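You operate a simulated robot arm through the tools that you are given. There is no shell and no other tool. Be economical: measure what you need, move in short steps, check, and stop when the job is done.

You are at the controls of a simulated two-armed robot. One attempt, no reset.

JOB
Replace the blue valve block with the orange one.
Fine: air off and vented first; old block on the clear patch, new one latched, then vent shut and air on. Set down upright: what you pick out.

The check looks at the end state, three seconds after you hand in, the way a careful person would. Anything else that was tipped, shoved, dropped, spilled or broken makes it a failure.

ROBOT AND FRAMES
Two 7-joint arms with two-finger parallel grippers on one trunk, on a base that drives. Base frame: it is fixed to the floor where the robot stands at the start and does not move with it; the origin is under the middle of the robot, x ahead of it, y to its left, z up. Readings come in cm, rad, newtons and seconds.
The left shoulder is at the start at [2, 11.3, 132.2], the right one opposite. With the tool pointing down near the work surface each hand reaches from about 10 to 58 cm from the robot's upright axis, wherever it stands, measured 20 degrees to its own side. Places, roughly: latch three [40, -70, 90]; main gauge [70, -20, 140]; red lever [70, 0, 130]; yellow lever [70, -30, 110]. Payload 1.57 kg a hand.
The tool frame of a hand sits at the grasp point between the pads (the TCP): z along the fingers, y along the line on which they close. The tips reach 3 cm beyond it. The gripper opens to 8 cm. The fingers are 1.7 cm wide and 1.2 cm thick; the gripper's body (4 by 8.2 cm) begins 8 cm behind the TCP.
Orientation is told as [roll, pitch, yaw] about the base's x, y, z axes, in that order, counted from this pose: with the fingers straight down and closing along the base's y, the tool's x points along the base's -x, its y along +y and its z along -z.

CONTROLS
- The arms move only by the tool nudge_tool. It takes "left_motion", "right_motion" or both (then of equal length, played together; a hand with none holds still); each is a list of rows, each a list of 6 numbers: the shift along the base's x, y, z in cm, then the turn, a rotation vector about the base's x, y, z in rad. In form: [[x, y, z, rx, ry, rz], ...]. A call has 1 to 20 rows; each row shifts and turns the commanded pose from where the row before left it. "left_grip" and "right_grip" are, for a hand that has rows, the gripper command, from -1 (shut) to 1 (fully open), values between in proportion, set as the call begins (left out, the last holds). Each row takes 0.2 s and may step no farther than 5 cm and 0.15 rad from the row before; otherwise, or with a gripper value out of range, the whole call is refused. A pose out of reach is approached as far as the arm can. The call stops where the force on the tool passes 50 N (or 10 N more than at its start, if that is more) or the arm is blocked; 0.2 s more then pass. Each finger travels about 4.5 cm/s and halts on what it meets, pressing with about 27 N; the grip force reading is that of the motor and also rises with nothing between the fingers. The clock runs only during rows and for 0.2 s after the last one: add rows that do not move to give the fingers time. The reply holds the time, the measured pose of the TCP, the force on the tool along the base axes, the opening and the grip force, in the units named above and with some noise, with the torque about the TCP (base axes, N m) and any sound that the robot's microphone picked up, and new pictures: "show" is both (left out), scene, wrist or none (wrist: the cameras of the hands that moved).
- Cameras (640 x 400 px; columns grow to the right, rows downward): "scene" is now at [10.04, -2.18, 146.56]; the picture's right is [-0.22, -0.98, 0.00], its down [-0.38, 0.08, -0.92] and it looks along [0.90, -0.20, -0.39] (base axes); focal length 214 px, centre (320, 200). "left" rides on the left gripper at [7.2, 0.7, -12.2] in its tool frame; the picture's right is [-0.09, 1.00, 0.00], its down [-0.84, -0.08, -0.54] and it looks along [-0.54, -0.05, 0.84] (tool axes); focal length 238 px, centre (320, 200). "right" rides on the right gripper at [7.2, -0.7, -12.2] in its tool frame; the picture's right is [0.09, 1.00, 0.00], its down [-0.84, 0.08, -0.54] and it looks along [-0.54, 0.05, 0.84] (tool axes); focal length 238 px, centre (320, 200). There is no depth. A picture from a camera that has moved, and an enlarged one, comes with that camera's place and axes in the base frame and with its lens.
- raise_lower(by): slides the trunk up (or, below 0, down) by that many cm; the arms and the scene camera ride with it, the base frame stays. It gives what a move gives, with no picture.
- roll_base(legs): drives the robot by 1 to 6 legs, each [ahead, left, turn to the left] in cm, cm and rad, along the robot's own axes; the way and the turn of a leg run together, so that a leg with both is an arc; at most 150 cm and 3.142 rad a leg. The arms and the cameras ride along, it lands a little off, and it stops where it bumps. It gives what a move gives, and a new picture of the scene camera.
- turn_head(pan, tilt): turns the head with the scene camera to pan (to the left, within 1.396 rad either way) and tilt (down, from -0.506 to 1.204), counted from straight ahead of the robot. It gives what a move gives, and a new picture of the scene camera.
- inspect(camera, box): a new picture of the part [left, top, right, bottom] of that camera's present view, enlarged. It takes no simulated time.
- sign_off(): hands the job in; it is judged then, once.

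Work in short steps. Places have to be worked out from the pictures, the camera data and where the tool is seen: move nearer, look again, correct. Check each grasp and each placing, and mend what went wrong. You have 120 turns and 260 pictures in all, those below and enlarged ones among them. Open the grippers and draw the arms clear of the work before you hand the job in, unless the task says otherwise; then end with one line.

The tools are called after ">>>" as name(argument=value, ...) on one line, values as JSON. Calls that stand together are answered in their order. nudge_tool: Moves the arms, as the interface text tells. Its arguments: {"type":"object","properties":{"left_motion":{"type":"array","items":{"type":"array","items":{"type":"number"}}},"left_grip":{"type":"number"},"right_motion":{"type":"array","items":{"type":"array","items":{"type":"number"}}},"right_grip":{"type":"number"},"show":{"type":"string","enum":["both","scene","wrist","none"]}},"required":[]} The other tools are called the same way: raise_lower (by) slides the trunk up or down; roll_base (legs) drives the base; turn_head (pan, tilt) turns the head that bears the scene camera; inspect (camera, box) takes an enlarged picture of a part of a camera's view; sign_off () hands the job in.

At the start:

```text
t: 0.0
left_tool_pos: [39.84, -4.85, 141.39]
left_tool_rot: [0.001, -0.001, 0.002]
left_force: [-0.7, -0.1, 0.6]
left_moment: [0.0, 0.01, 0.0]
left_gripper_width: 8.01
left_grip_force: 0.0
right_tool_pos: [27.09, -29.52, 144.51]
right_tool_rot: [0.0, 0.001, 0.0]
right_force: [0.7, 0.9, 0.2]
right_moment: [0.03, 0.02, -0.02]
right_gripper_width: 8.03
right_grip_force: 0.2
trunk travel left (down, up): [-37.5, 19.5]
robot x, y, heading: [0.19, 0.05, -0.002]
head pan, tilt: [-0.218, 0.398]
```

scene: 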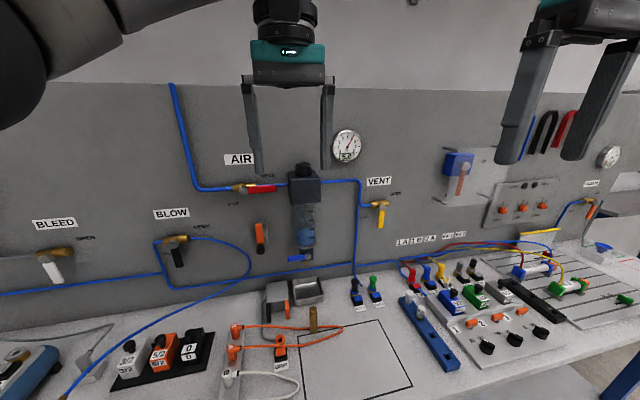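
right: 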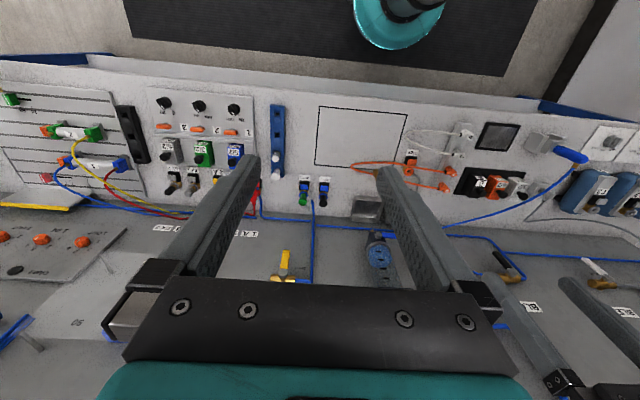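
left: 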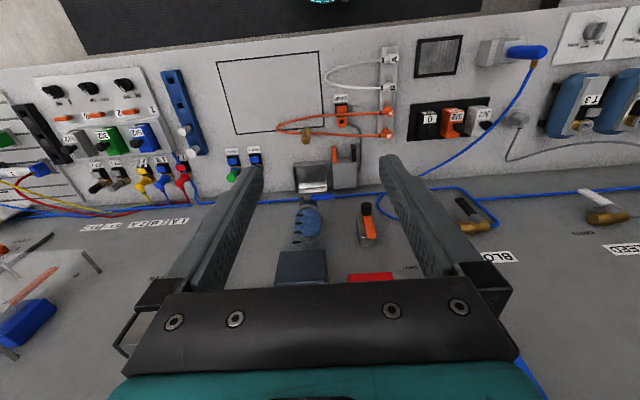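

The scene shows a panel with the AIR (red) and VENT (yellow) levers, and a valve island on the right side of the bench. I'll enlarge those areas first.

>>> inspect(camera="scene", box=[380, 220, 640, 382])

>>> inspect(camera="scene", box=[200, 110, 440, 260])

>>> inspect(camera="scene", box=[80, 260, 420, 400])

```text
2.46 times, centred on (510, 301) of scene
camera zoom: at [10.04, -2.18, 146.56], right [-0.22, -0.98, 0.0], down [-0.38, 0.08, -0.92], along [0.9, -0.2, -0.39], focal length 528 px, centre (-148, -49)
```

zoom: 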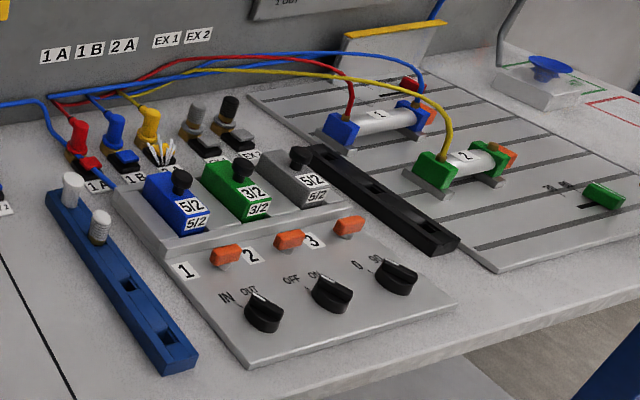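

```text
2.67 times, centred on (320, 185) of scene
camera zoom: at [10.04, -2.18, 146.56], right [-0.22, -0.98, 0.0], down [-0.38, 0.08, -0.92], along [0.9, -0.2, -0.39], focal length 572 px, centre (320, 240)
```

zoom: 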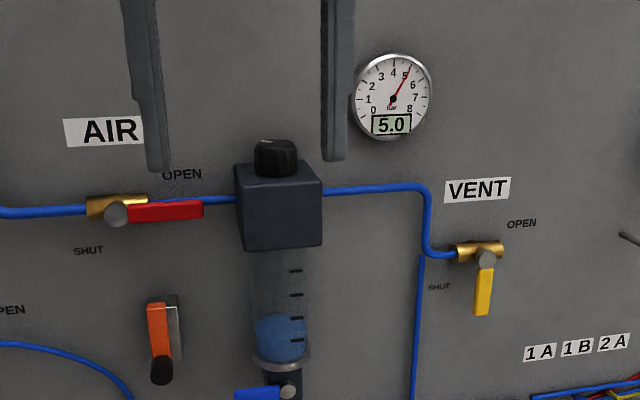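

```text
1.88 times, centred on (250, 330) of scene
camera zoom: at [10.04, -2.18, 146.56], right [-0.22, -0.98, 0.0], down [-0.38, 0.08, -0.92], along [0.9, -0.2, -0.39], focal length 404 px, centre (452, -45)
```

zoom: 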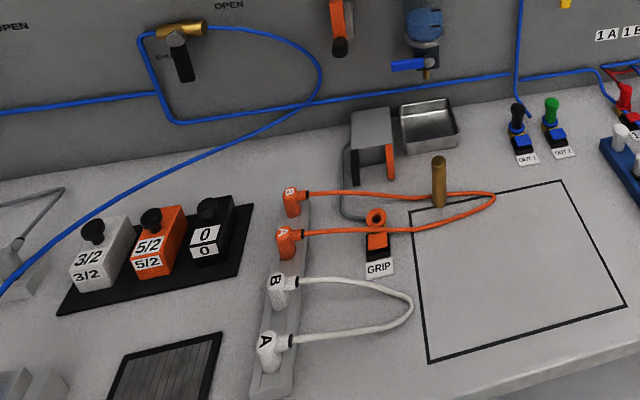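

The gauge reads 5.0 bar. AIR is along the pipe (open) and VENT points down (shut). I estimate the air lever pivot at about [69, 6.5, 126], with its tip toward -y. I'll tip the left hand forward, fingers shut, and bring it short of the lever.

>>> nudge_tool(left_motion=[[1, 0.6, -0.5, 0, -0.1428, 0], [1, 0.6, -0.5, 0, -0.1428, 0], [1, 0.6, -0.5, 0, -0.1428, 0], [1, 0.6, -0.5, 0, -0.1428, 0], [1, 0.6, -0.5, 0, -0.1428, 0], [1, 0.6, -0.5, 0, -0.1428, 0], [1, 0.6, -0.5, 0, -0.1428, 0], [1, 0.6, -0.5, 0, -0.1428, 0], [1, 0.6, -0.5, 0, -0.1428, 0], [1, 0.6, -0.5, 0, -0.1428, 0], [1, 0.6, -0.5, 0, -0.1428, 0]], left_grip=-1)

```text
t: 2.4
left_tool_pos: [50.75, 1.87, 135.87]
left_tool_rot: [-2.433, -1.569, 2.435]
left_force: [0.0, 0.4, 0.5]
left_moment: [0.0, 0.01, -0.03]
left_gripper_width: 0.01
left_grip_force: 21.1
right_tool_pos: [27.09, -29.62, 144.45]
right_tool_rot: [0.0, 0.001, 0.0]
right_force: [-0.2, -0.6, 0.4]
right_moment: [-0.01, -0.03, 0.0]
right_gripper_width: 8.01
right_grip_force: 0.1
trunk travel left (down, up): [-37.5, 19.5]
robot x, y, heading: [-0.14, 0.32, 0.004]
head pan, tilt: [-0.218, 0.398]
camera scene: at [10.06, -2.15, 146.56], right [-0.22, -0.98, 0.0], down [-0.38, 0.08, -0.92], along [0.9, -0.2, -0.39], focal length 214 px, centre (320, 200)
camera left: at [38.63, 2.5, 128.76], right [0.0, 1.0, 0.09], down [-0.54, -0.08, 0.84], along [0.84, -0.05, 0.54], focal length 238 px, centre (320, 200)
```

scene: 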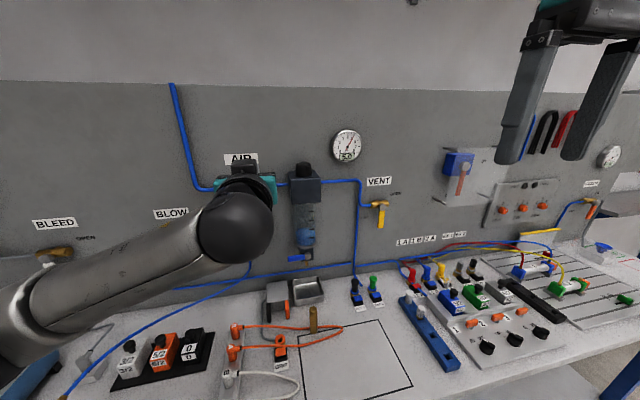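
left: 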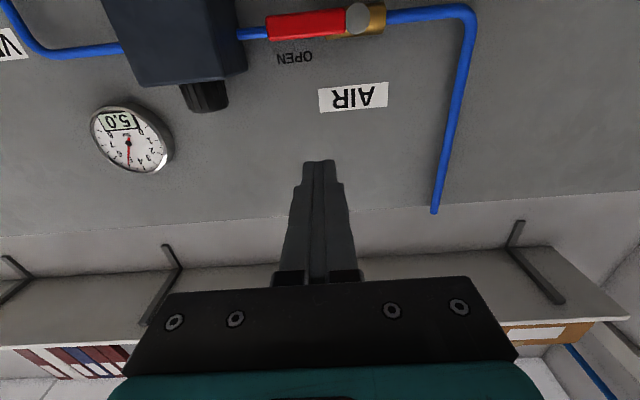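

Triangulating the two views puts the lever pivot at about [67, 6.2, 126.7], the handle tip at y≈-2.3 and the wall at x≈70.5. I'll put the fingertips just above the handle.

>>> nudge_tool(left_motion=[[3.6, -0.2, -1.3, 0, 0, 0], [3.6, -0.2, -1.3, 0, 0, 0], [3.6, -0.2, -1.3, 0, 0, 0], [3.6, -0.2, -1.3, 0, 0, 0], [0, 0, 0, 0, 0, 0]])

```text
t: 3.6
left_tool_pos: [65.3, 1.04, 130.73]
left_tool_rot: [-1.672, -1.57, 1.67]
left_force: [0.5, 0.3, 0.5]
left_moment: [-0.01, -0.02, -0.03]
left_gripper_width: 0.01
left_grip_force: 21.3
right_tool_pos: [27.1, -29.5, 144.35]
right_tool_rot: [0.001, -0.001, -0.002]
right_force: [-0.4, 0.2, 1.1]
right_moment: [-0.01, -0.01, 0.01]
right_gripper_width: 8.0
right_grip_force: 0.0
trunk travel left (down, up): [-37.5, 19.5]
robot x, y, heading: [-0.39, 0.27, -0.002]
head pan, tilt: [-0.218, 0.398]
camera scene: at [10.01, -2.15, 146.57], right [-0.22, -0.98, 0.0], down [-0.38, 0.08, -0.92], along [0.9, -0.2, -0.39], focal length 214 px, centre (320, 200)
camera left: at [53.02, 1.64, 123.49], right [0.0, 1.0, 0.09], down [-0.54, -0.08, 0.84], along [0.84, -0.05, 0.54], focal length 238 px, centre (320, 200)
```

scene: 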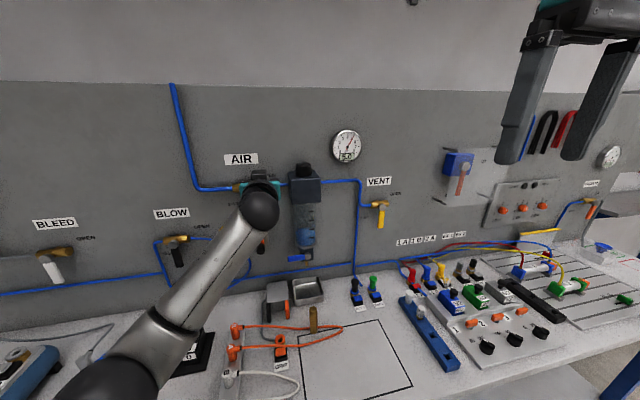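
left: 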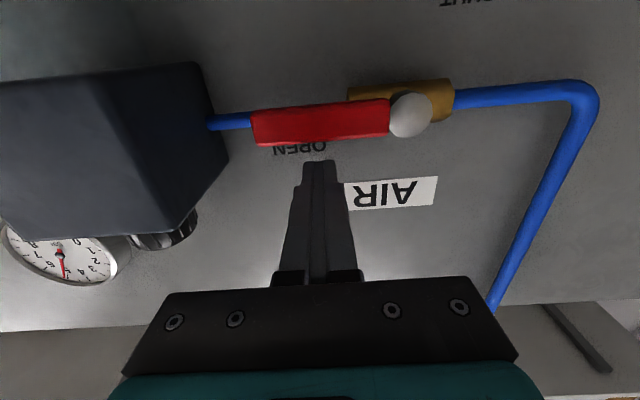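

The tips are directly above the handle. I'll sweep the handle around its pivot from horizontal to down.

>>> nudge_tool(left_motion=[[0, 0, -1.9, 0, 0, 0], [0, -0.15, -1.4, 0, 0, 0], [0, 0, -1.4, 0, 0, 0], [0, 0.4, -1.35, 0, 0, 0], [0, 0.7, -1.2, 0, 0, 0], [0, 1.0, -1.0, 0, 0, 0], [0, 1.2, -0.7, 0, 0, 0], [0, 0.2, 0, 0, 0, 0]])

```text
t: 5.4
left_tool_pos: [65.3, 4.09, 121.8]
left_tool_rot: [-1.663, -1.568, 1.66]
left_force: [1.2, -6.5, 0.5]
left_moment: [0.07, 0.01, -0.07]
left_gripper_width: 0.0
left_grip_force: 21.2
right_tool_pos: [27.1, -29.75, 144.38]
right_tool_rot: [-0.001, 0.0, -0.002]
right_force: [0.4, 0.7, 0.1]
right_moment: [-0.01, 0.0, 0.01]
right_gripper_width: 8.0
right_grip_force: 0.1
trunk travel left (down, up): [-37.5, 19.5]
robot x, y, heading: [-0.01, 0.25, 0.007]
head pan, tilt: [-0.218, 0.398]
camera scene: at [10.06, -2.32, 146.56], right [-0.22, -0.98, 0.0], down [-0.38, 0.09, -0.92], along [0.9, -0.2, -0.39], focal length 214 px, centre (320, 200)
camera left: at [53.03, 4.78, 114.62], right [0.0, 1.0, 0.09], down [-0.54, -0.07, 0.84], along [0.84, -0.05, 0.54], focal length 238 px, centre (320, 200)
```

scene: 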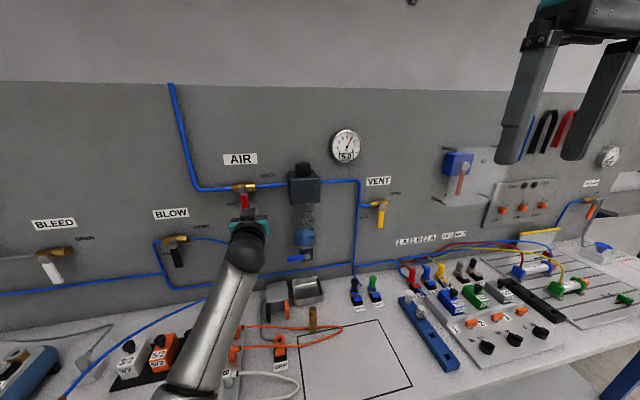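
left: 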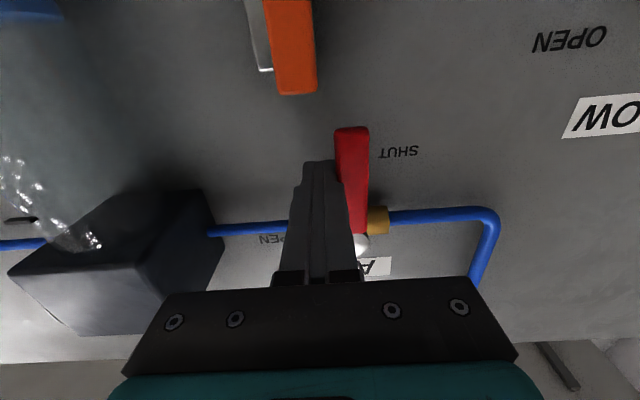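

AIR is now down, at SHUT. I'll back the left hand off and bring the right hand, fingers forward and shut, to a spot short of the VENT lever.

>>> nudge_tool(left_motion=[[0, -0.8, 0, 0, 0, 0], [-4, -0.2, 0, 0, 0, 0], [-4, 0, 0, 0, 0, 0], [-4, 0, 0, 0, 0, 0], [-4, 0, 0, 0, 0, 0], [-3, 1, 0, 0, 0, 0], [0, 1, 0, 0, 0, 0], [0, 1, 0, 0, 0, 0], [0, 1, 0, 0, 0, 0], [0, 1, 0, 0, 0, 0], [0, 1, 0, 0, 0, 0]], right_motion=[[1.9, -0.3, -2.4, 0, -0.1428, 0], [1.9, -0.3, -2.4, 0, -0.1428, 0], [1.9, -0.3, -2.4, 0, -0.1428, 0], [1.9, -0.3, -2.4, 0, -0.1428, 0], [1.9, -0.3, -2.4, 0, -0.1428, 0], [1.9, -0.3, -2.4, 0, -0.1428, 0], [1.9, -0.3, -2.4, 0, -0.1428, 0], [1.9, -0.3, -2.4, 0, -0.1428, 0], [1.9, -0.3, -2.4, 0, -0.1428, 0], [1.9, -0.3, -2.4, 0, -0.1428, 0], [1.9, -0.3, -2.4, 0, -0.1428, 0]], right_grip=-1)

```text
t: 6.7
left_tool_pos: [49.99, 5.65, 130.66]
left_tool_rot: [2.763, -1.345, -2.731]
left_force: [0.4, -0.2, -0.3]
left_moment: [0.0, 0.03, 0.01]
left_gripper_width: 0.01
left_grip_force: 21.9
right_tool_pos: [37.1, -31.28, 131.58]
right_tool_rot: [0.007, -0.756, -0.006]
right_force: [-0.2, 0.5, 0.1]
right_moment: [-0.02, 0.02, -0.01]
right_gripper_width: 0.02
right_grip_force: 20.2
trunk travel left (down, up): [-37.5, 19.5]
robot x, y, heading: [-0.07, -0.13, 0.002]
head pan, tilt: [-0.218, 0.398]
stopped in row 6 (left hand): the arm was blocked; the commanded pose is now the measured one
camera scene: at [10.04, -2.17, 146.56], right [-0.22, -0.98, 0.0], down [-0.38, 0.08, -0.92], along [0.9, -0.2, -0.39], focal length 214 px, centre (320, 200)
camera right: at [23.49, -31.82, 135.63], right [-0.07, 1.0, -0.06], down [0.24, 0.07, 0.97], along [0.97, 0.05, -0.24], focal length 238 px, centre (320, 200)
camera left: at [39.51, 6.67, 121.13], right [-0.06, 0.98, 0.17], down [-0.7, -0.16, 0.7], along [0.71, -0.08, 0.7], focal length 238 px, centre (320, 200)
```

scene: 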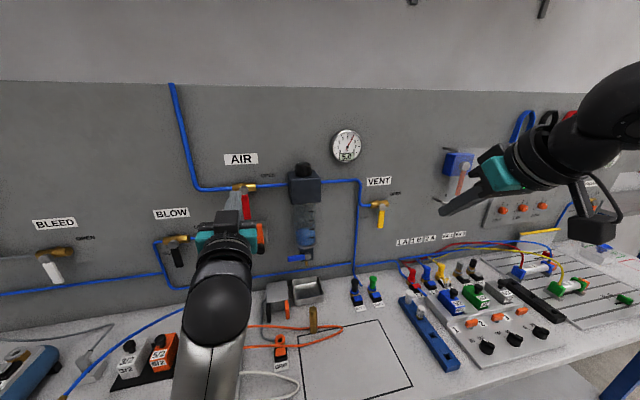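
right: 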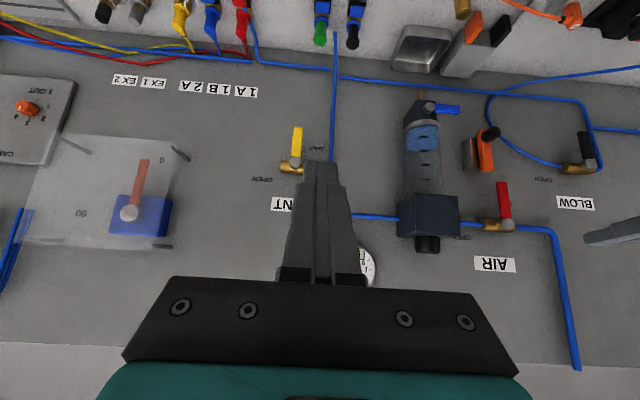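
left: 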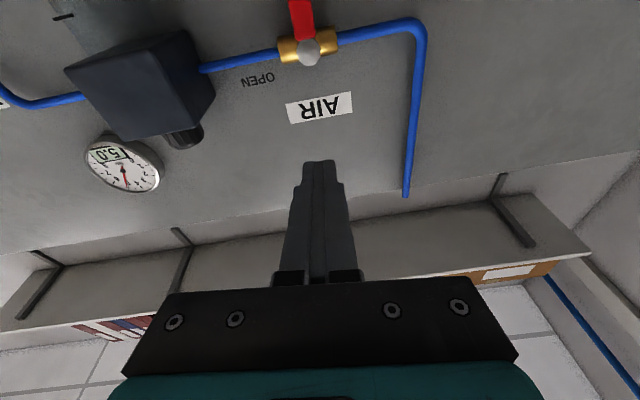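

The left arm hit a joint limit while retreating, and nothing was touched. The vent lever pivot is at about [67, -34.8, 118] and its tip at z≈110. I'll finish pitching the right hand, ending beside the handle on its left.

>>> nudge_tool(right_motion=[[3, 0.05, -3.1, 0, -0.136, 0], [3, 0.05, -3.1, 0, -0.136, 0], [3, 0.05, -3.1, 0, -0.136, 0], [3, 0.05, -3.1, 0, -0.136, 0], [3, 0.05, -3.1, 0, -0.136, 0], [3, 0.05, -3.1, 0, -0.136, 0], [0, 0, 0, 0, 0, 0]], show="wrist")

```text
t: 8.3
left_tool_pos: [50.05, 5.68, 130.62]
left_tool_rot: [2.761, -1.343, -2.732]
left_force: [-0.2, 0.1, -0.6]
left_moment: [0.01, 0.03, -0.01]
left_gripper_width: 0.02
left_grip_force: 21.2
right_tool_pos: [55.06, -31.01, 112.97]
right_tool_rot: [2.173, -1.567, -2.169]
right_force: [0.1, -0.8, 0.4]
right_moment: [0.02, 0.02, 0.01]
right_gripper_width: 0.03
right_grip_force: 21.4
trunk travel left (down, up): [-37.5, 19.5]
robot x, y, heading: [0.09, 0.08, 0.004]
head pan, tilt: [-0.218, 0.398]
camera right: at [42.95, -31.57, 105.77], right [0.0, 1.0, -0.09], down [-0.54, 0.07, 0.84], along [0.84, 0.05, 0.54], focal length 238 px, centre (320, 200)
```

right: 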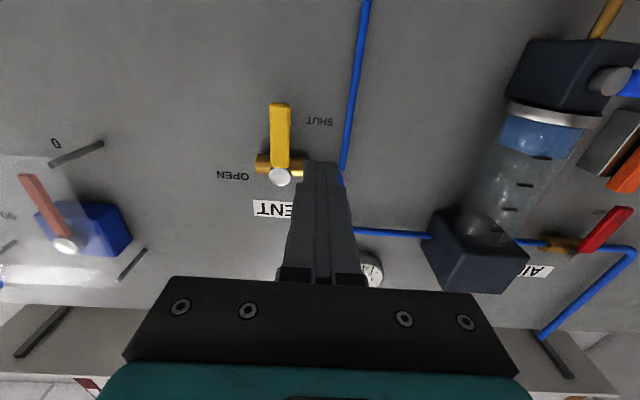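

The handle lies from z≈118 down to 110.5 at y≈-35, and the fingers are clear on its left. I'll go in and sweep it round to the right, to OPEN.

>>> nudge_tool(right_motion=[[3.4, 0, 0.07, 0, 0, 0], [3.4, 0, 0.07, 0, 0, 0], [3.4, 0, 0.07, 0, 0, 0], [0, -1.95, 0, 0, 0, 0], [0, -1.36, -0.35, 0, 0, 0], [0, -1.41, 0, 0, 0, 0], [0, -1.36, 0.4, 0, 0, 0], [0, -1.2, 0.7, 0, 0, 0], [0, -1.0, 1.0, 0, 0, 0], [0, -0.7, 1.2, 0, 0, 0], [0, 0, 0.3, 0, 0, 0]])

```text
t: 10.7
left_tool_pos: [50.05, 5.67, 130.54]
left_tool_rot: [2.762, -1.345, -2.729]
left_force: [-1.0, -0.3, -0.5]
left_moment: [-0.01, -0.02, 0.02]
left_gripper_width: 0.01
left_grip_force: 21.1
right_tool_pos: [65.23, -39.95, 116.16]
right_tool_rot: [0.615, -1.564, -0.614]
right_force: [-2.2, 0.4, -9.3]
right_moment: [-0.02, 0.0, -0.01]
right_gripper_width: 0.02
right_grip_force: 21.9
trunk travel left (down, up): [-37.5, 19.5]
robot x, y, heading: [0.09, 0.1, 0.001]
head pan, tilt: [-0.218, 0.398]
camera scene: at [10.08, -2.22, 146.55], right [-0.22, -0.98, 0.0], down [-0.38, 0.08, -0.92], along [0.9, -0.2, -0.39], focal length 214 px, centre (320, 200)
camera right: at [53.06, -40.57, 109.08], right [0.0, 1.0, -0.09], down [-0.54, 0.07, 0.84], along [0.84, 0.05, 0.54], focal length 238 px, centre (320, 200)
```

scene: 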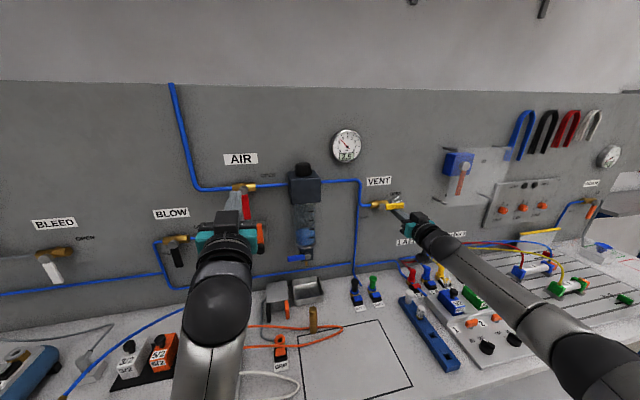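
right: 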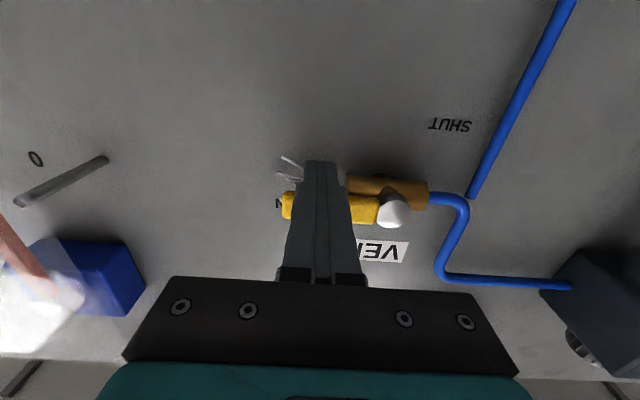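

VENT is now open and the gauge needle is dropping. I'll withdraw the right hand and turn it back to pointing down.

>>> nudge_tool(right_motion=[[0, 0, -1, 0, 0, 0], [-3.4, 0, 0, 0, 0, 0], [-3.4, 0, 0, 0, 0, 0], [-3.4, 0, 0, 0, 0, 0], [-3, 1, 3, 0, 0.136, 0], [-3, 1, 3, 0, 0.136, 0], [-3, 1, 3, 0, 0.136, 0], [-3, 1, 3, 0, 0.136, 0], [-3, 1, 3, 0, 0.136, 0], [-3, 1, 3, 0, 0.136, 0], [-1, 0, 1.5, 0, 0.126, 0], [-1, 0, 1.5, 0, 0.126, 0], [-1, 0, 1.5, 0, 0.126, 0], [-1, 0, 1.5, 0, 0.126, 0], [-1, 0, 1.5, 0, 0.126, 0], [-1, 0, 1.5, 0, 0.126, 0]], show="scene")

>>> inspect(camera="scene", box=[220, 110, 430, 242])

```text
t: 14.1
left_tool_pos: [50.01, 5.85, 130.53]
left_tool_rot: [2.763, -1.345, -2.731]
left_force: [0.4, 1.0, 0.0]
left_moment: [-0.01, 0.0, 0.01]
left_gripper_width: 0.01
left_grip_force: 21.3
right_tool_pos: [31.11, -33.79, 142.4]
right_tool_rot: [0.001, 0.001, -0.004]
right_force: [-0.5, 0.2, -0.1]
right_moment: [0.0, 0.01, 0.03]
right_gripper_width: 0.0
right_grip_force: 21.0
trunk travel left (down, up): [-37.5, 19.5]
robot x, y, heading: [0.16, -0.19, -0.002]
head pan, tilt: [-0.218, 0.398]
camera scene: at [10.07, -2.14, 146.56], right [-0.22, -0.98, 0.0], down [-0.38, 0.08, -0.92], along [0.9, -0.2, -0.39], focal length 214 px, centre (320, 200)
```

scene: 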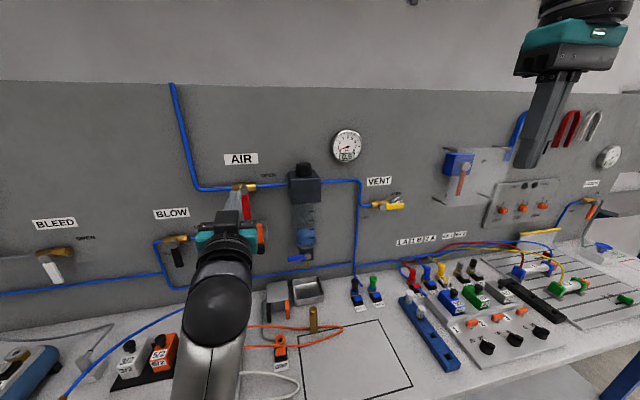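

```text
3.03 times, centred on (325, 176) of scene
camera zoom: at [10.07, -2.14, 146.56], right [-0.22, -0.98, 0.0], down [-0.38, 0.08, -0.92], along [0.9, -0.2, -0.39], focal length 650 px, centre (305, 273)
```

zoom: 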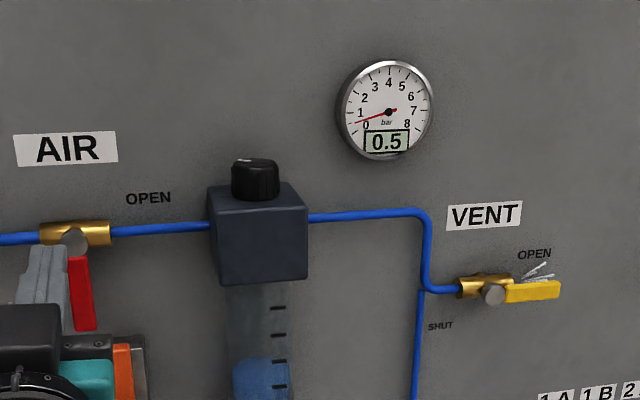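

The pressure is down to 0.5 and still falling. I'll turn the left hand back to pointing down and draw it back before driving.

>>> nudge_tool(left_motion=[[-0.5, 0.5, 1.0, 0, 0.148, 0], [-0.5, 0.5, 1.0, 0, 0.148, 0], [-1, 0.7, 1.0, 0, 0.148, 0], [-1, 0.7, 1.0, 0, 0.148, 0], [-1.5, 0.7, 1.0, 0, 0.148, 0], [-1.5, 0.7, 1.0, 0, 0.148, 0], [-1.5, 0.7, 1.0, 0, 0.148, 0], [-1.5, 0.7, 1.0, 0, 0.148, 0], [-1.5, 0.7, 1.0, 0, 0.148, 0], [-1.5, 0.7, 0.5, 0, 0.148, 0], [-1.5, 0.7, 0.5, 0, 0.148, 0], [-1.5, 0.7, 0.5, 0, 0.148, 0]], left_grip=1, show="wrist")

>>> inspect(camera="scene", box=[220, 110, 430, 242])

```text
t: 16.7
left_tool_pos: [52.96, 15.03, 134.59]
left_tool_rot: [0.022, -0.001, -0.085]
left_force: [-0.3, -0.5, 0.8]
left_moment: [-0.01, 0.03, 0.01]
left_gripper_width: 7.98
left_grip_force: 0.1
left hand out of reach, approached as far as the arm can: row 5, 6, 7, 8, 9, 10
right_tool_pos: [30.99, -33.64, 142.46]
right_tool_rot: [0.0, 0.001, -0.004]
right_force: [0.3, 0.1, 0.3]
right_moment: [-0.01, 0.04, -0.03]
right_gripper_width: 0.01
right_grip_force: 21.4
trunk travel left (down, up): [-37.5, 19.5]
robot x, y, heading: [0.05, -0.13, 0.002]
head pan, tilt: [-0.218, 0.398]
camera left: at [45.68, 16.0, 146.8], right [0.18, 0.98, 0.02], down [0.82, -0.16, 0.54], along [0.54, -0.08, -0.84], focal length 238 px, centre (320, 200)
```

left: 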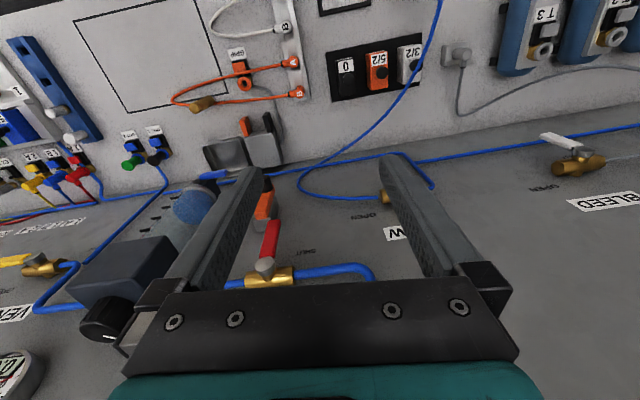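

```text
3.03 times, centred on (325, 176) of scene
camera zoom: at [10.03, -2.03, 146.57], right [-0.22, -0.98, 0.0], down [-0.38, 0.08, -0.92], along [0.9, -0.2, -0.39], focal length 650 px, centre (305, 273)
```

zoom: 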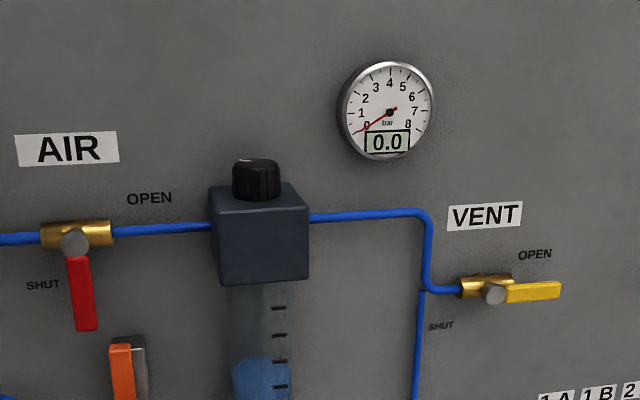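

The gauge reads 0.0 with AIR shut and VENT open. I'll retract the left hand and open the right gripper.

>>> nudge_tool(left_motion=[[-4, 0, 1, 0, 0, 0.085], [-4, 0, 1, 0, 0, 0], [-4, 0, 1, 0, 0, 0], [-4, 0, 1, 0, 0, 0], [-4, 0, 1, 0, 0, 0]], right_motion=[[0, 0, 0, 0, 0, 0], [0, 0, 0, 0, 0, 0], [0, 0, 0, 0, 0, 0], [0, 0, 0, 0, 0, 0], [0, 0, 0, 0, 0, 0]], right_grip=0.7, show="none")

>>> roll_base(legs=[[0, -30, 0]])

>>> turn_head(pan=-0.45, tilt=0.75)

```text
t: 18.1
left_tool_pos: [36.75, 19.92, 137.75]
left_tool_rot: [-0.017, 0.116, 0.011]
left_force: [0.1, -0.2, 0.7]
left_moment: [0.02, -0.02, 0.04]
left_gripper_width: 7.99
left_grip_force: 0.1
left hand out of reach, approached as far as the arm can: row 1, 3, 4, 5
right_tool_pos: [31.07, -33.82, 142.54]
right_tool_rot: [0.0, 0.0, -0.003]
right_force: [1.0, 0.2, 0.6]
right_moment: [-0.05, -0.03, 0.0]
right_gripper_width: 6.82
right_grip_force: 0.1
trunk travel left (down, up): [-37.5, 19.5]
robot x, y, heading: [-0.15, -0.08, 0.002]
head pan, tilt: [-0.218, 0.398]
stopped in row 5 (left hand): the arm was blocked; the commanded pose is now the measured one
```

```text
t: 20.1
left_tool_pos: [36.82, -10.06, 137.74]
left_tool_rot: [-0.013, 0.117, 0.011]
left_force: [-0.8, -0.2, 0.3]
left_moment: [0.02, -0.03, 0.03]
left_gripper_width: 8.0
left_grip_force: 0.1
right_tool_pos: [30.98, -63.78, 142.52]
right_tool_rot: [0.002, 0.001, -0.004]
right_force: [-0.9, 0.1, -0.1]
right_moment: [0.03, -0.02, 0.0]
right_gripper_width: 6.8
right_grip_force: 0.1
trunk travel left (down, up): [-37.5, 19.5]
robot x, y, heading: [0.11, -29.93, -0.001]
head pan, tilt: [-0.218, 0.398]
camera scene: at [10.04, -32.11, 149.01], right [-0.22, -0.98, 0.0], down [-0.13, 0.03, -0.99], along [0.97, -0.21, -0.13], focal length 214 px, centre (320, 200)
```

scene: 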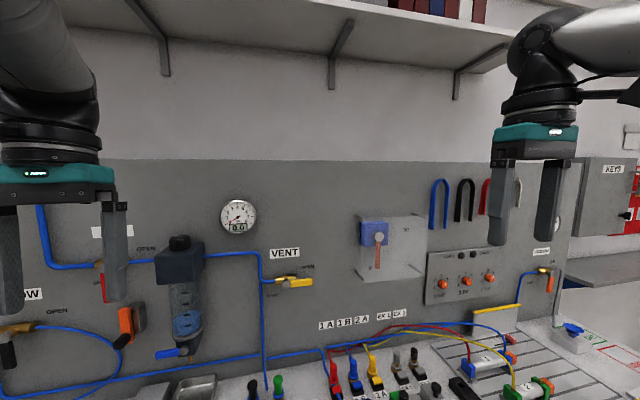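

```text
t: 21.0
left_tool_pos: [36.8, -10.06, 137.8]
left_tool_rot: [-0.017, 0.115, 0.01]
left_force: [-0.1, 0.0, 0.9]
left_moment: [-0.03, -0.02, 0.02]
left_gripper_width: 8.0
left_grip_force: 0.0
right_tool_pos: [30.96, -63.74, 142.44]
right_tool_rot: [0.001, -0.001, -0.003]
right_force: [-0.4, 0.5, -0.1]
right_moment: [0.0, 0.0, 0.0]
right_gripper_width: 6.82
right_grip_force: 0.0
trunk travel left (down, up): [-37.5, 19.5]
robot x, y, heading: [0.47, -29.98, 0.001]
head pan, tilt: [-0.45, 0.75]
camera scene: at [8.5, -33.61, 143.46], right [-0.43, -0.9, 0.0], down [-0.61, 0.29, -0.73], along [0.66, -0.32, -0.68], focal length 214 px, centre (320, 200)
```

scene: 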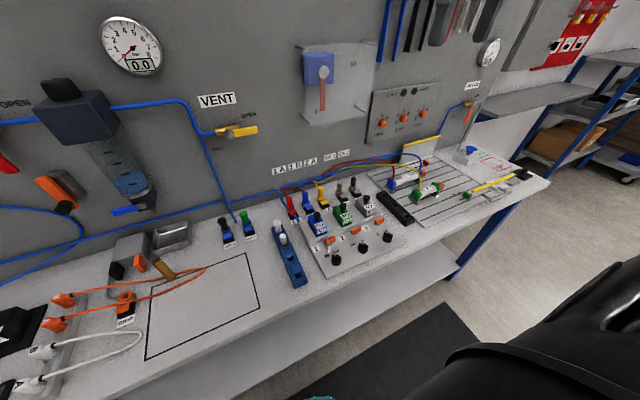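

The base moved 30 cm right. I'll enlarge the island to study the blocks and latches.

>>> inspect(camera="scene", box=[260, 170, 420, 295])

>>> inspect(camera="right", box=[80, 0, 560, 300])

>>> inspect(camera="left", box=[0, 0, 640, 400])

```text
3.20 times, centred on (340, 232) of scene
camera zoom: at [8.5, -33.61, 143.46], right [-0.43, -0.9, 0.0], down [-0.61, 0.29, -0.73], along [0.66, -0.32, -0.68], focal length 686 px, centre (256, 96)
```

zoom: 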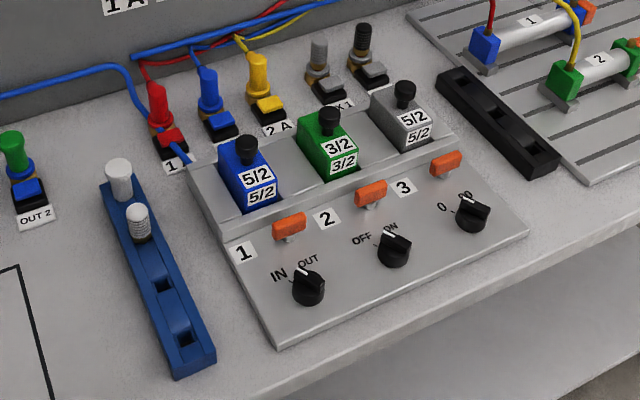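

```text
1.33 times, centred on (320, 150) of right
camera zoom: at [23.94, -64.32, 154.73], right [-0.09, 1.0, 0.0], down [0.84, 0.07, 0.54], along [0.54, 0.05, -0.84], focal length 318 px, centre (320, 267)
```

zoom: 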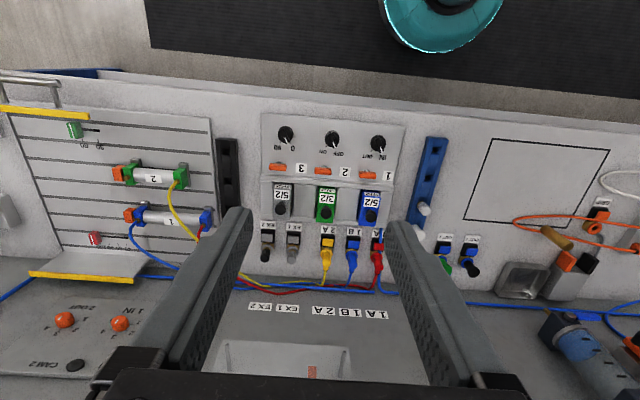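

```text
1.00 times, centred on (320, 200) of left (not enlarged: the box is as wide or as high as the picture)
camera zoom: at [31.03, -9.31, 150.72], right [0.08, 1.0, -0.03], down [0.89, -0.06, 0.44], along [0.44, -0.06, -0.9], focal length 238 px, centre (320, 200)
```

zoom: 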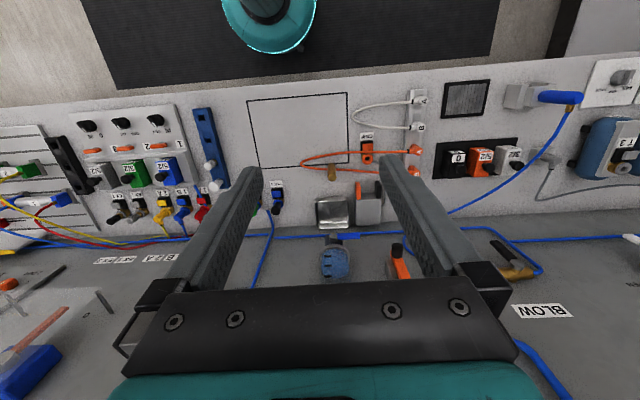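

The latches are orange tabs in front of each slot. I need a close look, so I'll bring the right hand down above the front of slot 1, keeping well above the blocks.

>>> nudge_tool(right_motion=[[0.6, 1.1, -4, 0, 0, 0], [0.6, 1.1, -4, 0, 0, 0], [0.6, 1.1, -4, 0, 0, 0], [0.6, 1.1, -4, 0, 0, 0], [0.6, 1.1, -4, 0, 0, 0], [0.6, 1.1, -4, 0, 0, 0], [0.6, 1.1, -4, 0, 0, 0], [0.6, 1.1, -4, 0, 0, 0], [0.6, 1.1, -4, 0, 0, 0], [0, 0, 0, 0, 0, 0]])

>>> inspect(camera="right", box=[200, 40, 440, 190])

```text
t: 23.2
left_tool_pos: [36.89, -10.13, 137.68]
left_tool_rot: [-0.015, 0.117, 0.01]
left_force: [0.5, 0.3, 0.2]
left_moment: [-0.04, -0.03, 0.0]
left_gripper_width: 8.02
left_grip_force: 0.1
right_tool_pos: [36.53, -53.68, 106.36]
right_tool_rot: [0.003, -0.003, -0.002]
right_force: [-0.2, -0.1, 0.3]
right_moment: [0.0, -0.02, -0.01]
right_gripper_width: 6.82
right_grip_force: 0.1
trunk travel left (down, up): [-37.5, 19.5]
robot x, y, heading: [0.06, -29.62, -0.006]
head pan, tilt: [-0.45, 0.75]
camera scene: at [8.42, -33.65, 143.44], right [-0.43, -0.9, 0.0], down [-0.61, 0.3, -0.73], along [0.66, -0.32, -0.68], focal length 214 px, centre (320, 200)
camera right: at [29.28, -54.33, 118.65], right [-0.09, 1.0, 0.0], down [0.84, 0.07, 0.54], along [0.54, 0.05, -0.84], focal length 238 px, centre (320, 200)
```

scene: 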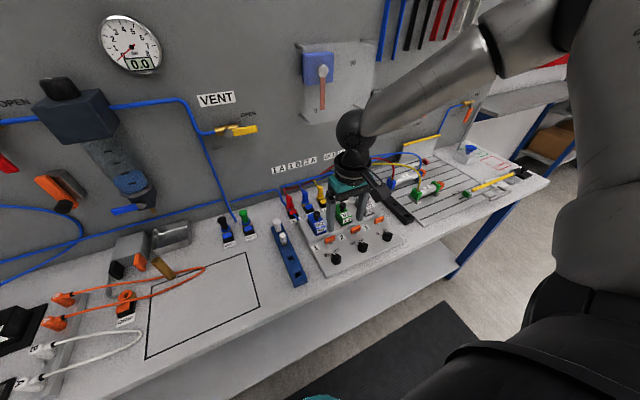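
right: 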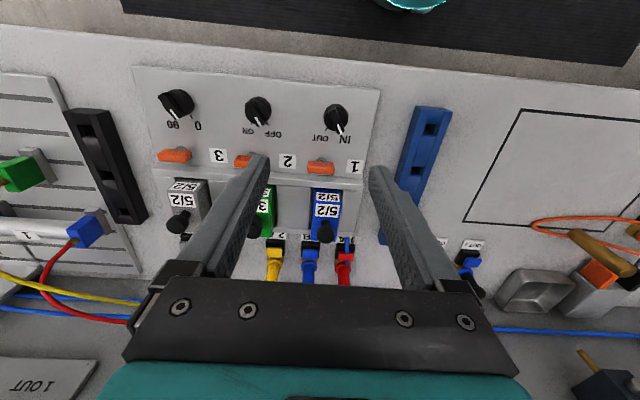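

```text
2.67 times, centred on (320, 115) of right
camera zoom: at [29.28, -54.33, 118.65], right [-0.09, 1.0, 0.0], down [0.84, 0.07, 0.54], along [0.54, 0.05, -0.84], focal length 636 px, centre (320, 427)
```

zoom: 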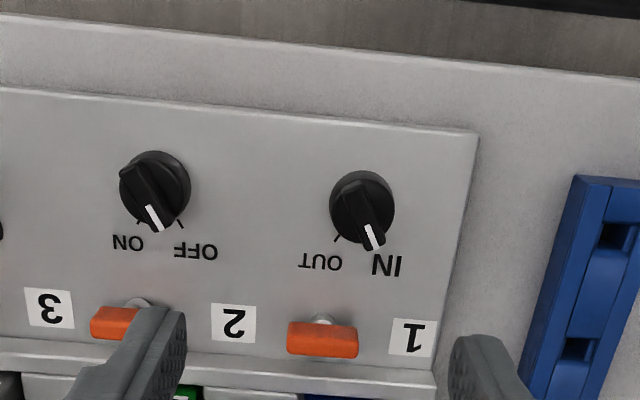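

Each latch is an orange bar next to a grey post. I'll get a lower, more slanted look at latch 1.

>>> nudge_tool(right_motion=[[-3, 0, -2, 0, 0, 0], [-2, 0, -3, 0, 0, 0], [-1, 0, -3, 0, 0, 0], [0, 0, 0, 0, 0, 0]], show="none")

>>> inspect(camera="right", box=[200, 110, 440, 260])

```text
t: 24.2
left_tool_pos: [36.83, -10.03, 137.8]
left_tool_rot: [-0.015, 0.116, 0.01]
left_force: [0.1, 0.2, 1.0]
left_moment: [0.02, 0.0, -0.04]
left_gripper_width: 8.0
left_grip_force: 0.1
right_tool_pos: [30.47, -53.72, 98.56]
right_tool_rot: [0.002, 0.001, -0.003]
right_force: [0.3, 0.0, 1.4]
right_moment: [-0.02, 0.0, -0.04]
right_gripper_width: 6.78
right_grip_force: 0.1
trunk travel left (down, up): [-37.5, 19.5]
robot x, y, heading: [-0.15, -29.84, 0.002]
head pan, tilt: [-0.45, 0.75]
```

```text
2.67 times, centred on (320, 185) of right
camera zoom: at [23.26, -54.33, 110.71], right [-0.09, 1.0, 0.0], down [0.84, 0.07, 0.54], along [0.54, 0.05, -0.84], focal length 636 px, centre (320, 240)
```

zoom: 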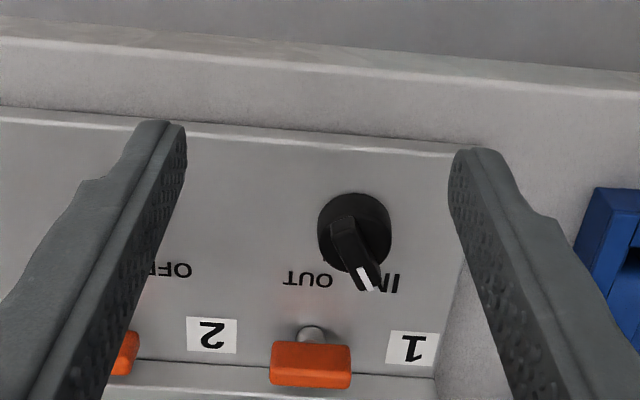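

>>> inspect(camera="right", box=[230, 200, 410, 312])

>>> inspect(camera="scene", box=[300, 195, 380, 245])

```text
3.56 times, centred on (320, 256) of right
camera zoom: at [23.26, -54.33, 110.71], right [-0.09, 1.0, 0.0], down [0.84, 0.07, 0.54], along [0.54, 0.05, -0.84], focal length 848 px, centre (320, 1)
```

zoom: 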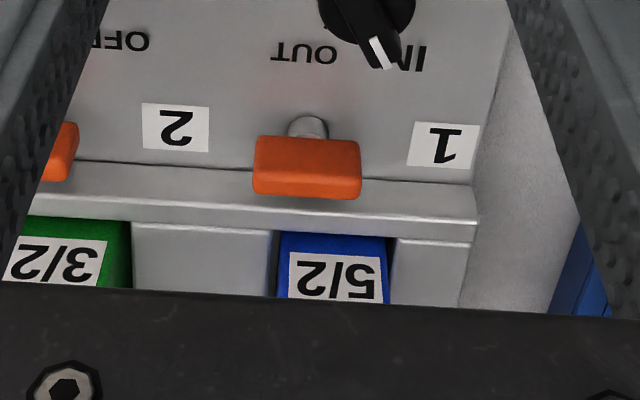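

```text
8.00 times, centred on (340, 220) of scene
camera zoom: at [8.46, -33.62, 143.44], right [-0.43, -0.9, 0.0], down [-0.61, 0.3, -0.73], along [0.66, -0.32, -0.68], focal length 1716 px, centre (160, 40)
```

zoom: 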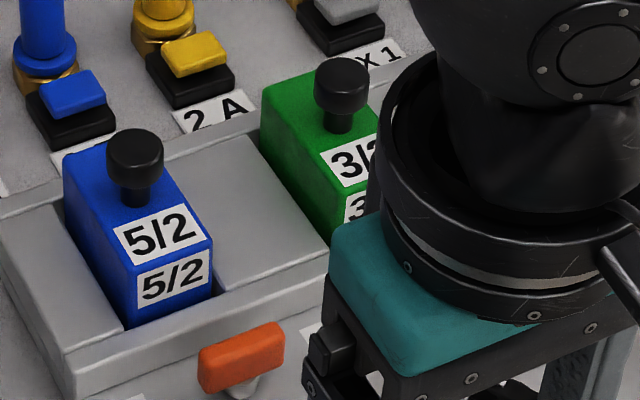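

The bar of latch 1 is at about [41.8, -53.1, 91.7] on a short grey post. To see how it works I'll raise the hand and yaw it 90° for a side view from the left.

>>> nudge_tool(right_motion=[[0, 0.5, 2, 0, 0, -0.143], [1, 0.5, 1, 0, 0, -0.143], [1, 0.5, 1, 0, 0, -0.143], [1, 0.5, 0, 0, 0, -0.143], [1, 0.5, 0, 0, 0, -0.143], [1, 0.5, 0, 0, 0, -0.143], [1, 0.5, 0, 0, 0, -0.143], [1, 0.5, 0, 0, 0, -0.143], [1, 0.5, 0, 0, 0, -0.143], [1, 0.5, 0, 0, 0, -0.143], [1, 0.5, 0, 0, 0, -0.141], [0, 0, 0, 0, 0, 0]])

```text
t: 26.8
left_tool_pos: [36.69, -10.02, 137.65]
left_tool_rot: [-0.016, 0.116, 0.01]
left_force: [-0.9, 0.6, -0.3]
left_moment: [-0.01, 0.01, 0.02]
left_gripper_width: 8.02
left_grip_force: 0.2
right_tool_pos: [40.41, -48.32, 102.49]
right_tool_rot: [0.002, 0.0, -1.576]
right_force: [-0.3, -0.5, 0.3]
right_moment: [0.0, -0.02, 0.03]
right_gripper_width: 6.8
right_grip_force: 0.2
trunk travel left (down, up): [-37.5, 19.5]
robot x, y, heading: [-0.26, -29.66, -0.0]
head pan, tilt: [-0.45, 0.75]
camera scene: at [8.46, -33.64, 143.43], right [-0.43, -0.9, 0.0], down [-0.61, 0.3, -0.73], along [0.66, -0.32, -0.68], focal length 214 px, centre (320, 200)
camera right: at [39.81, -41.09, 114.74], right [1.0, 0.09, 0.0], down [0.07, -0.84, 0.54], along [0.05, -0.54, -0.84], focal length 238 px, centre (320, 200)
```

scene: 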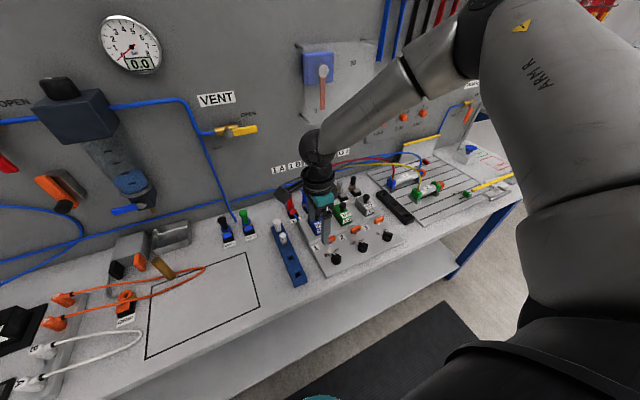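
right: 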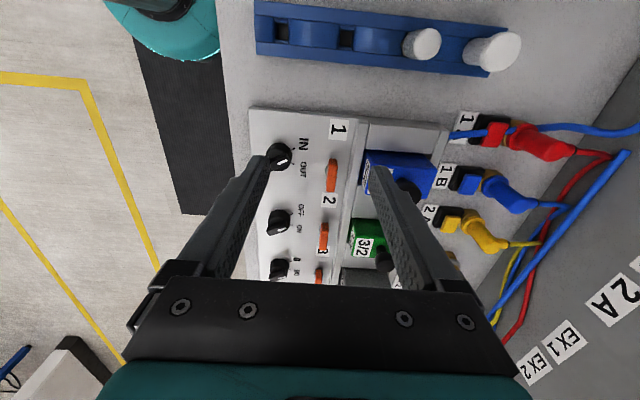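

>>> inspect(camera="right", box=[260, 100, 460, 225])

>>> inspect(camera="right", box=[270, 205, 430, 305])

```text
3.20 times, centred on (360, 162) of right
camera zoom: at [39.81, -41.09, 114.74], right [1.0, 0.09, 0.0], down [0.07, -0.84, 0.54], along [0.05, -0.54, -0.84], focal length 763 px, centre (192, 320)
```

zoom: 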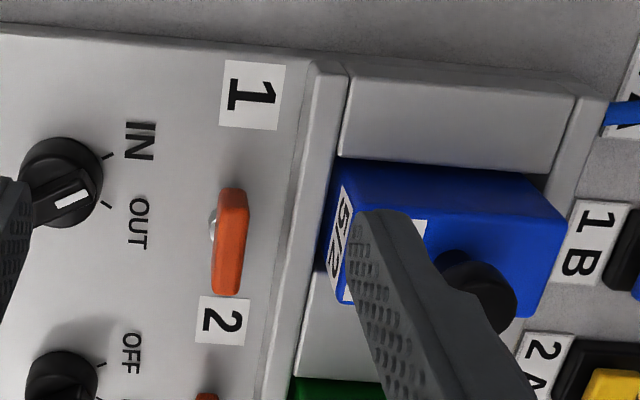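

```text
4.00 times, centred on (350, 255) of right
camera zoom: at [39.81, -41.09, 114.74], right [1.0, 0.09, 0.0], down [0.07, -0.84, 0.54], along [0.05, -0.54, -0.84], focal length 953 px, centre (200, -20)
```

zoom: 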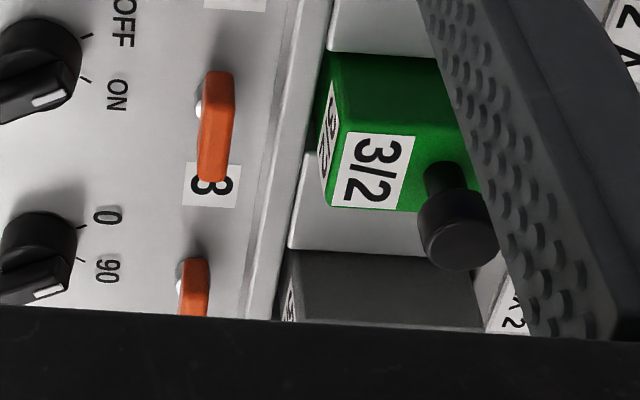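

The tab looks like a small T-bar whose stem leans toward the rail, so it could flip forward or twist. I'll return the hand to yaw 0, centred above latch 1, so I can hold the tab by its ends and feel which way it goes.

>>> nudge_tool(right_motion=[[0.1, -0.43, 0, 0, 0, 0.143], [0.1, -0.43, 0, 0, 0, 0.143], [0.1, -0.43, 0, 0, 0, 0.143], [0.1, -0.43, 0, 0, 0, 0.143], [0.1, -0.43, 0, 0, 0, 0.143], [0.1, -0.43, 0, 0, 0, 0.143], [0.1, -0.43, 0, 0, 0, 0.143], [0.1, -0.43, 0, 0, 0, 0.143], [0.1, -0.43, 0, 0, 0, 0.143], [0.1, -0.43, 0, 0, 0, 0.143], [0.1, -0.43, 0, 0, 0, 0.146], [0, 0, 0, 0, 0, 0]], right_grip=0.3)

```text
t: 29.4
left_tool_pos: [36.82, -10.03, 137.71]
left_tool_rot: [-0.016, 0.116, 0.01]
left_force: [0.2, -0.4, 0.4]
left_moment: [-0.01, 0.01, -0.01]
left_gripper_width: 8.02
left_grip_force: 0.0
right_tool_pos: [41.68, -53.16, 102.47]
right_tool_rot: [0.003, 0.001, 0.003]
right_force: [-0.3, -0.2, -0.6]
right_moment: [0.02, -0.03, -0.03]
right_gripper_width: 5.22
right_grip_force: 0.1
trunk travel left (down, up): [-37.5, 19.5]
robot x, y, heading: [-0.0, -29.8, 0.004]
head pan, tilt: [-0.45, 0.75]
camera scene: at [8.47, -33.63, 143.43], right [-0.43, -0.9, 0.0], down [-0.61, 0.3, -0.73], along [0.66, -0.32, -0.68], focal length 214 px, centre (320, 200)
camera right: at [34.42, -53.72, 114.7], right [-0.1, 1.0, 0.0], down [0.84, 0.08, 0.54], along [0.54, 0.05, -0.84], focal length 238 px, centre (320, 200)
```

scene: 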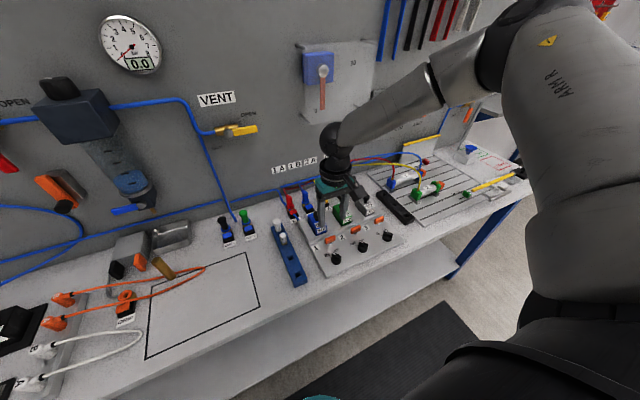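
right: 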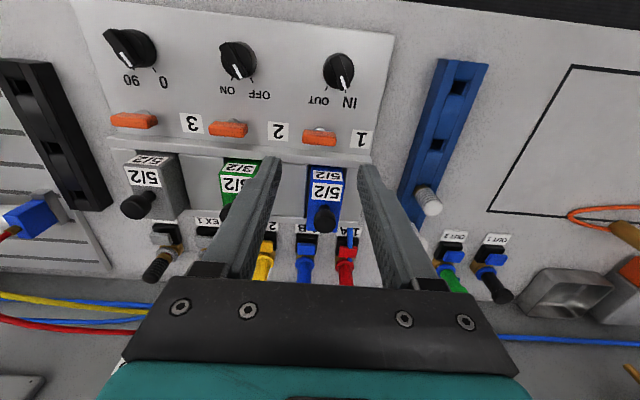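

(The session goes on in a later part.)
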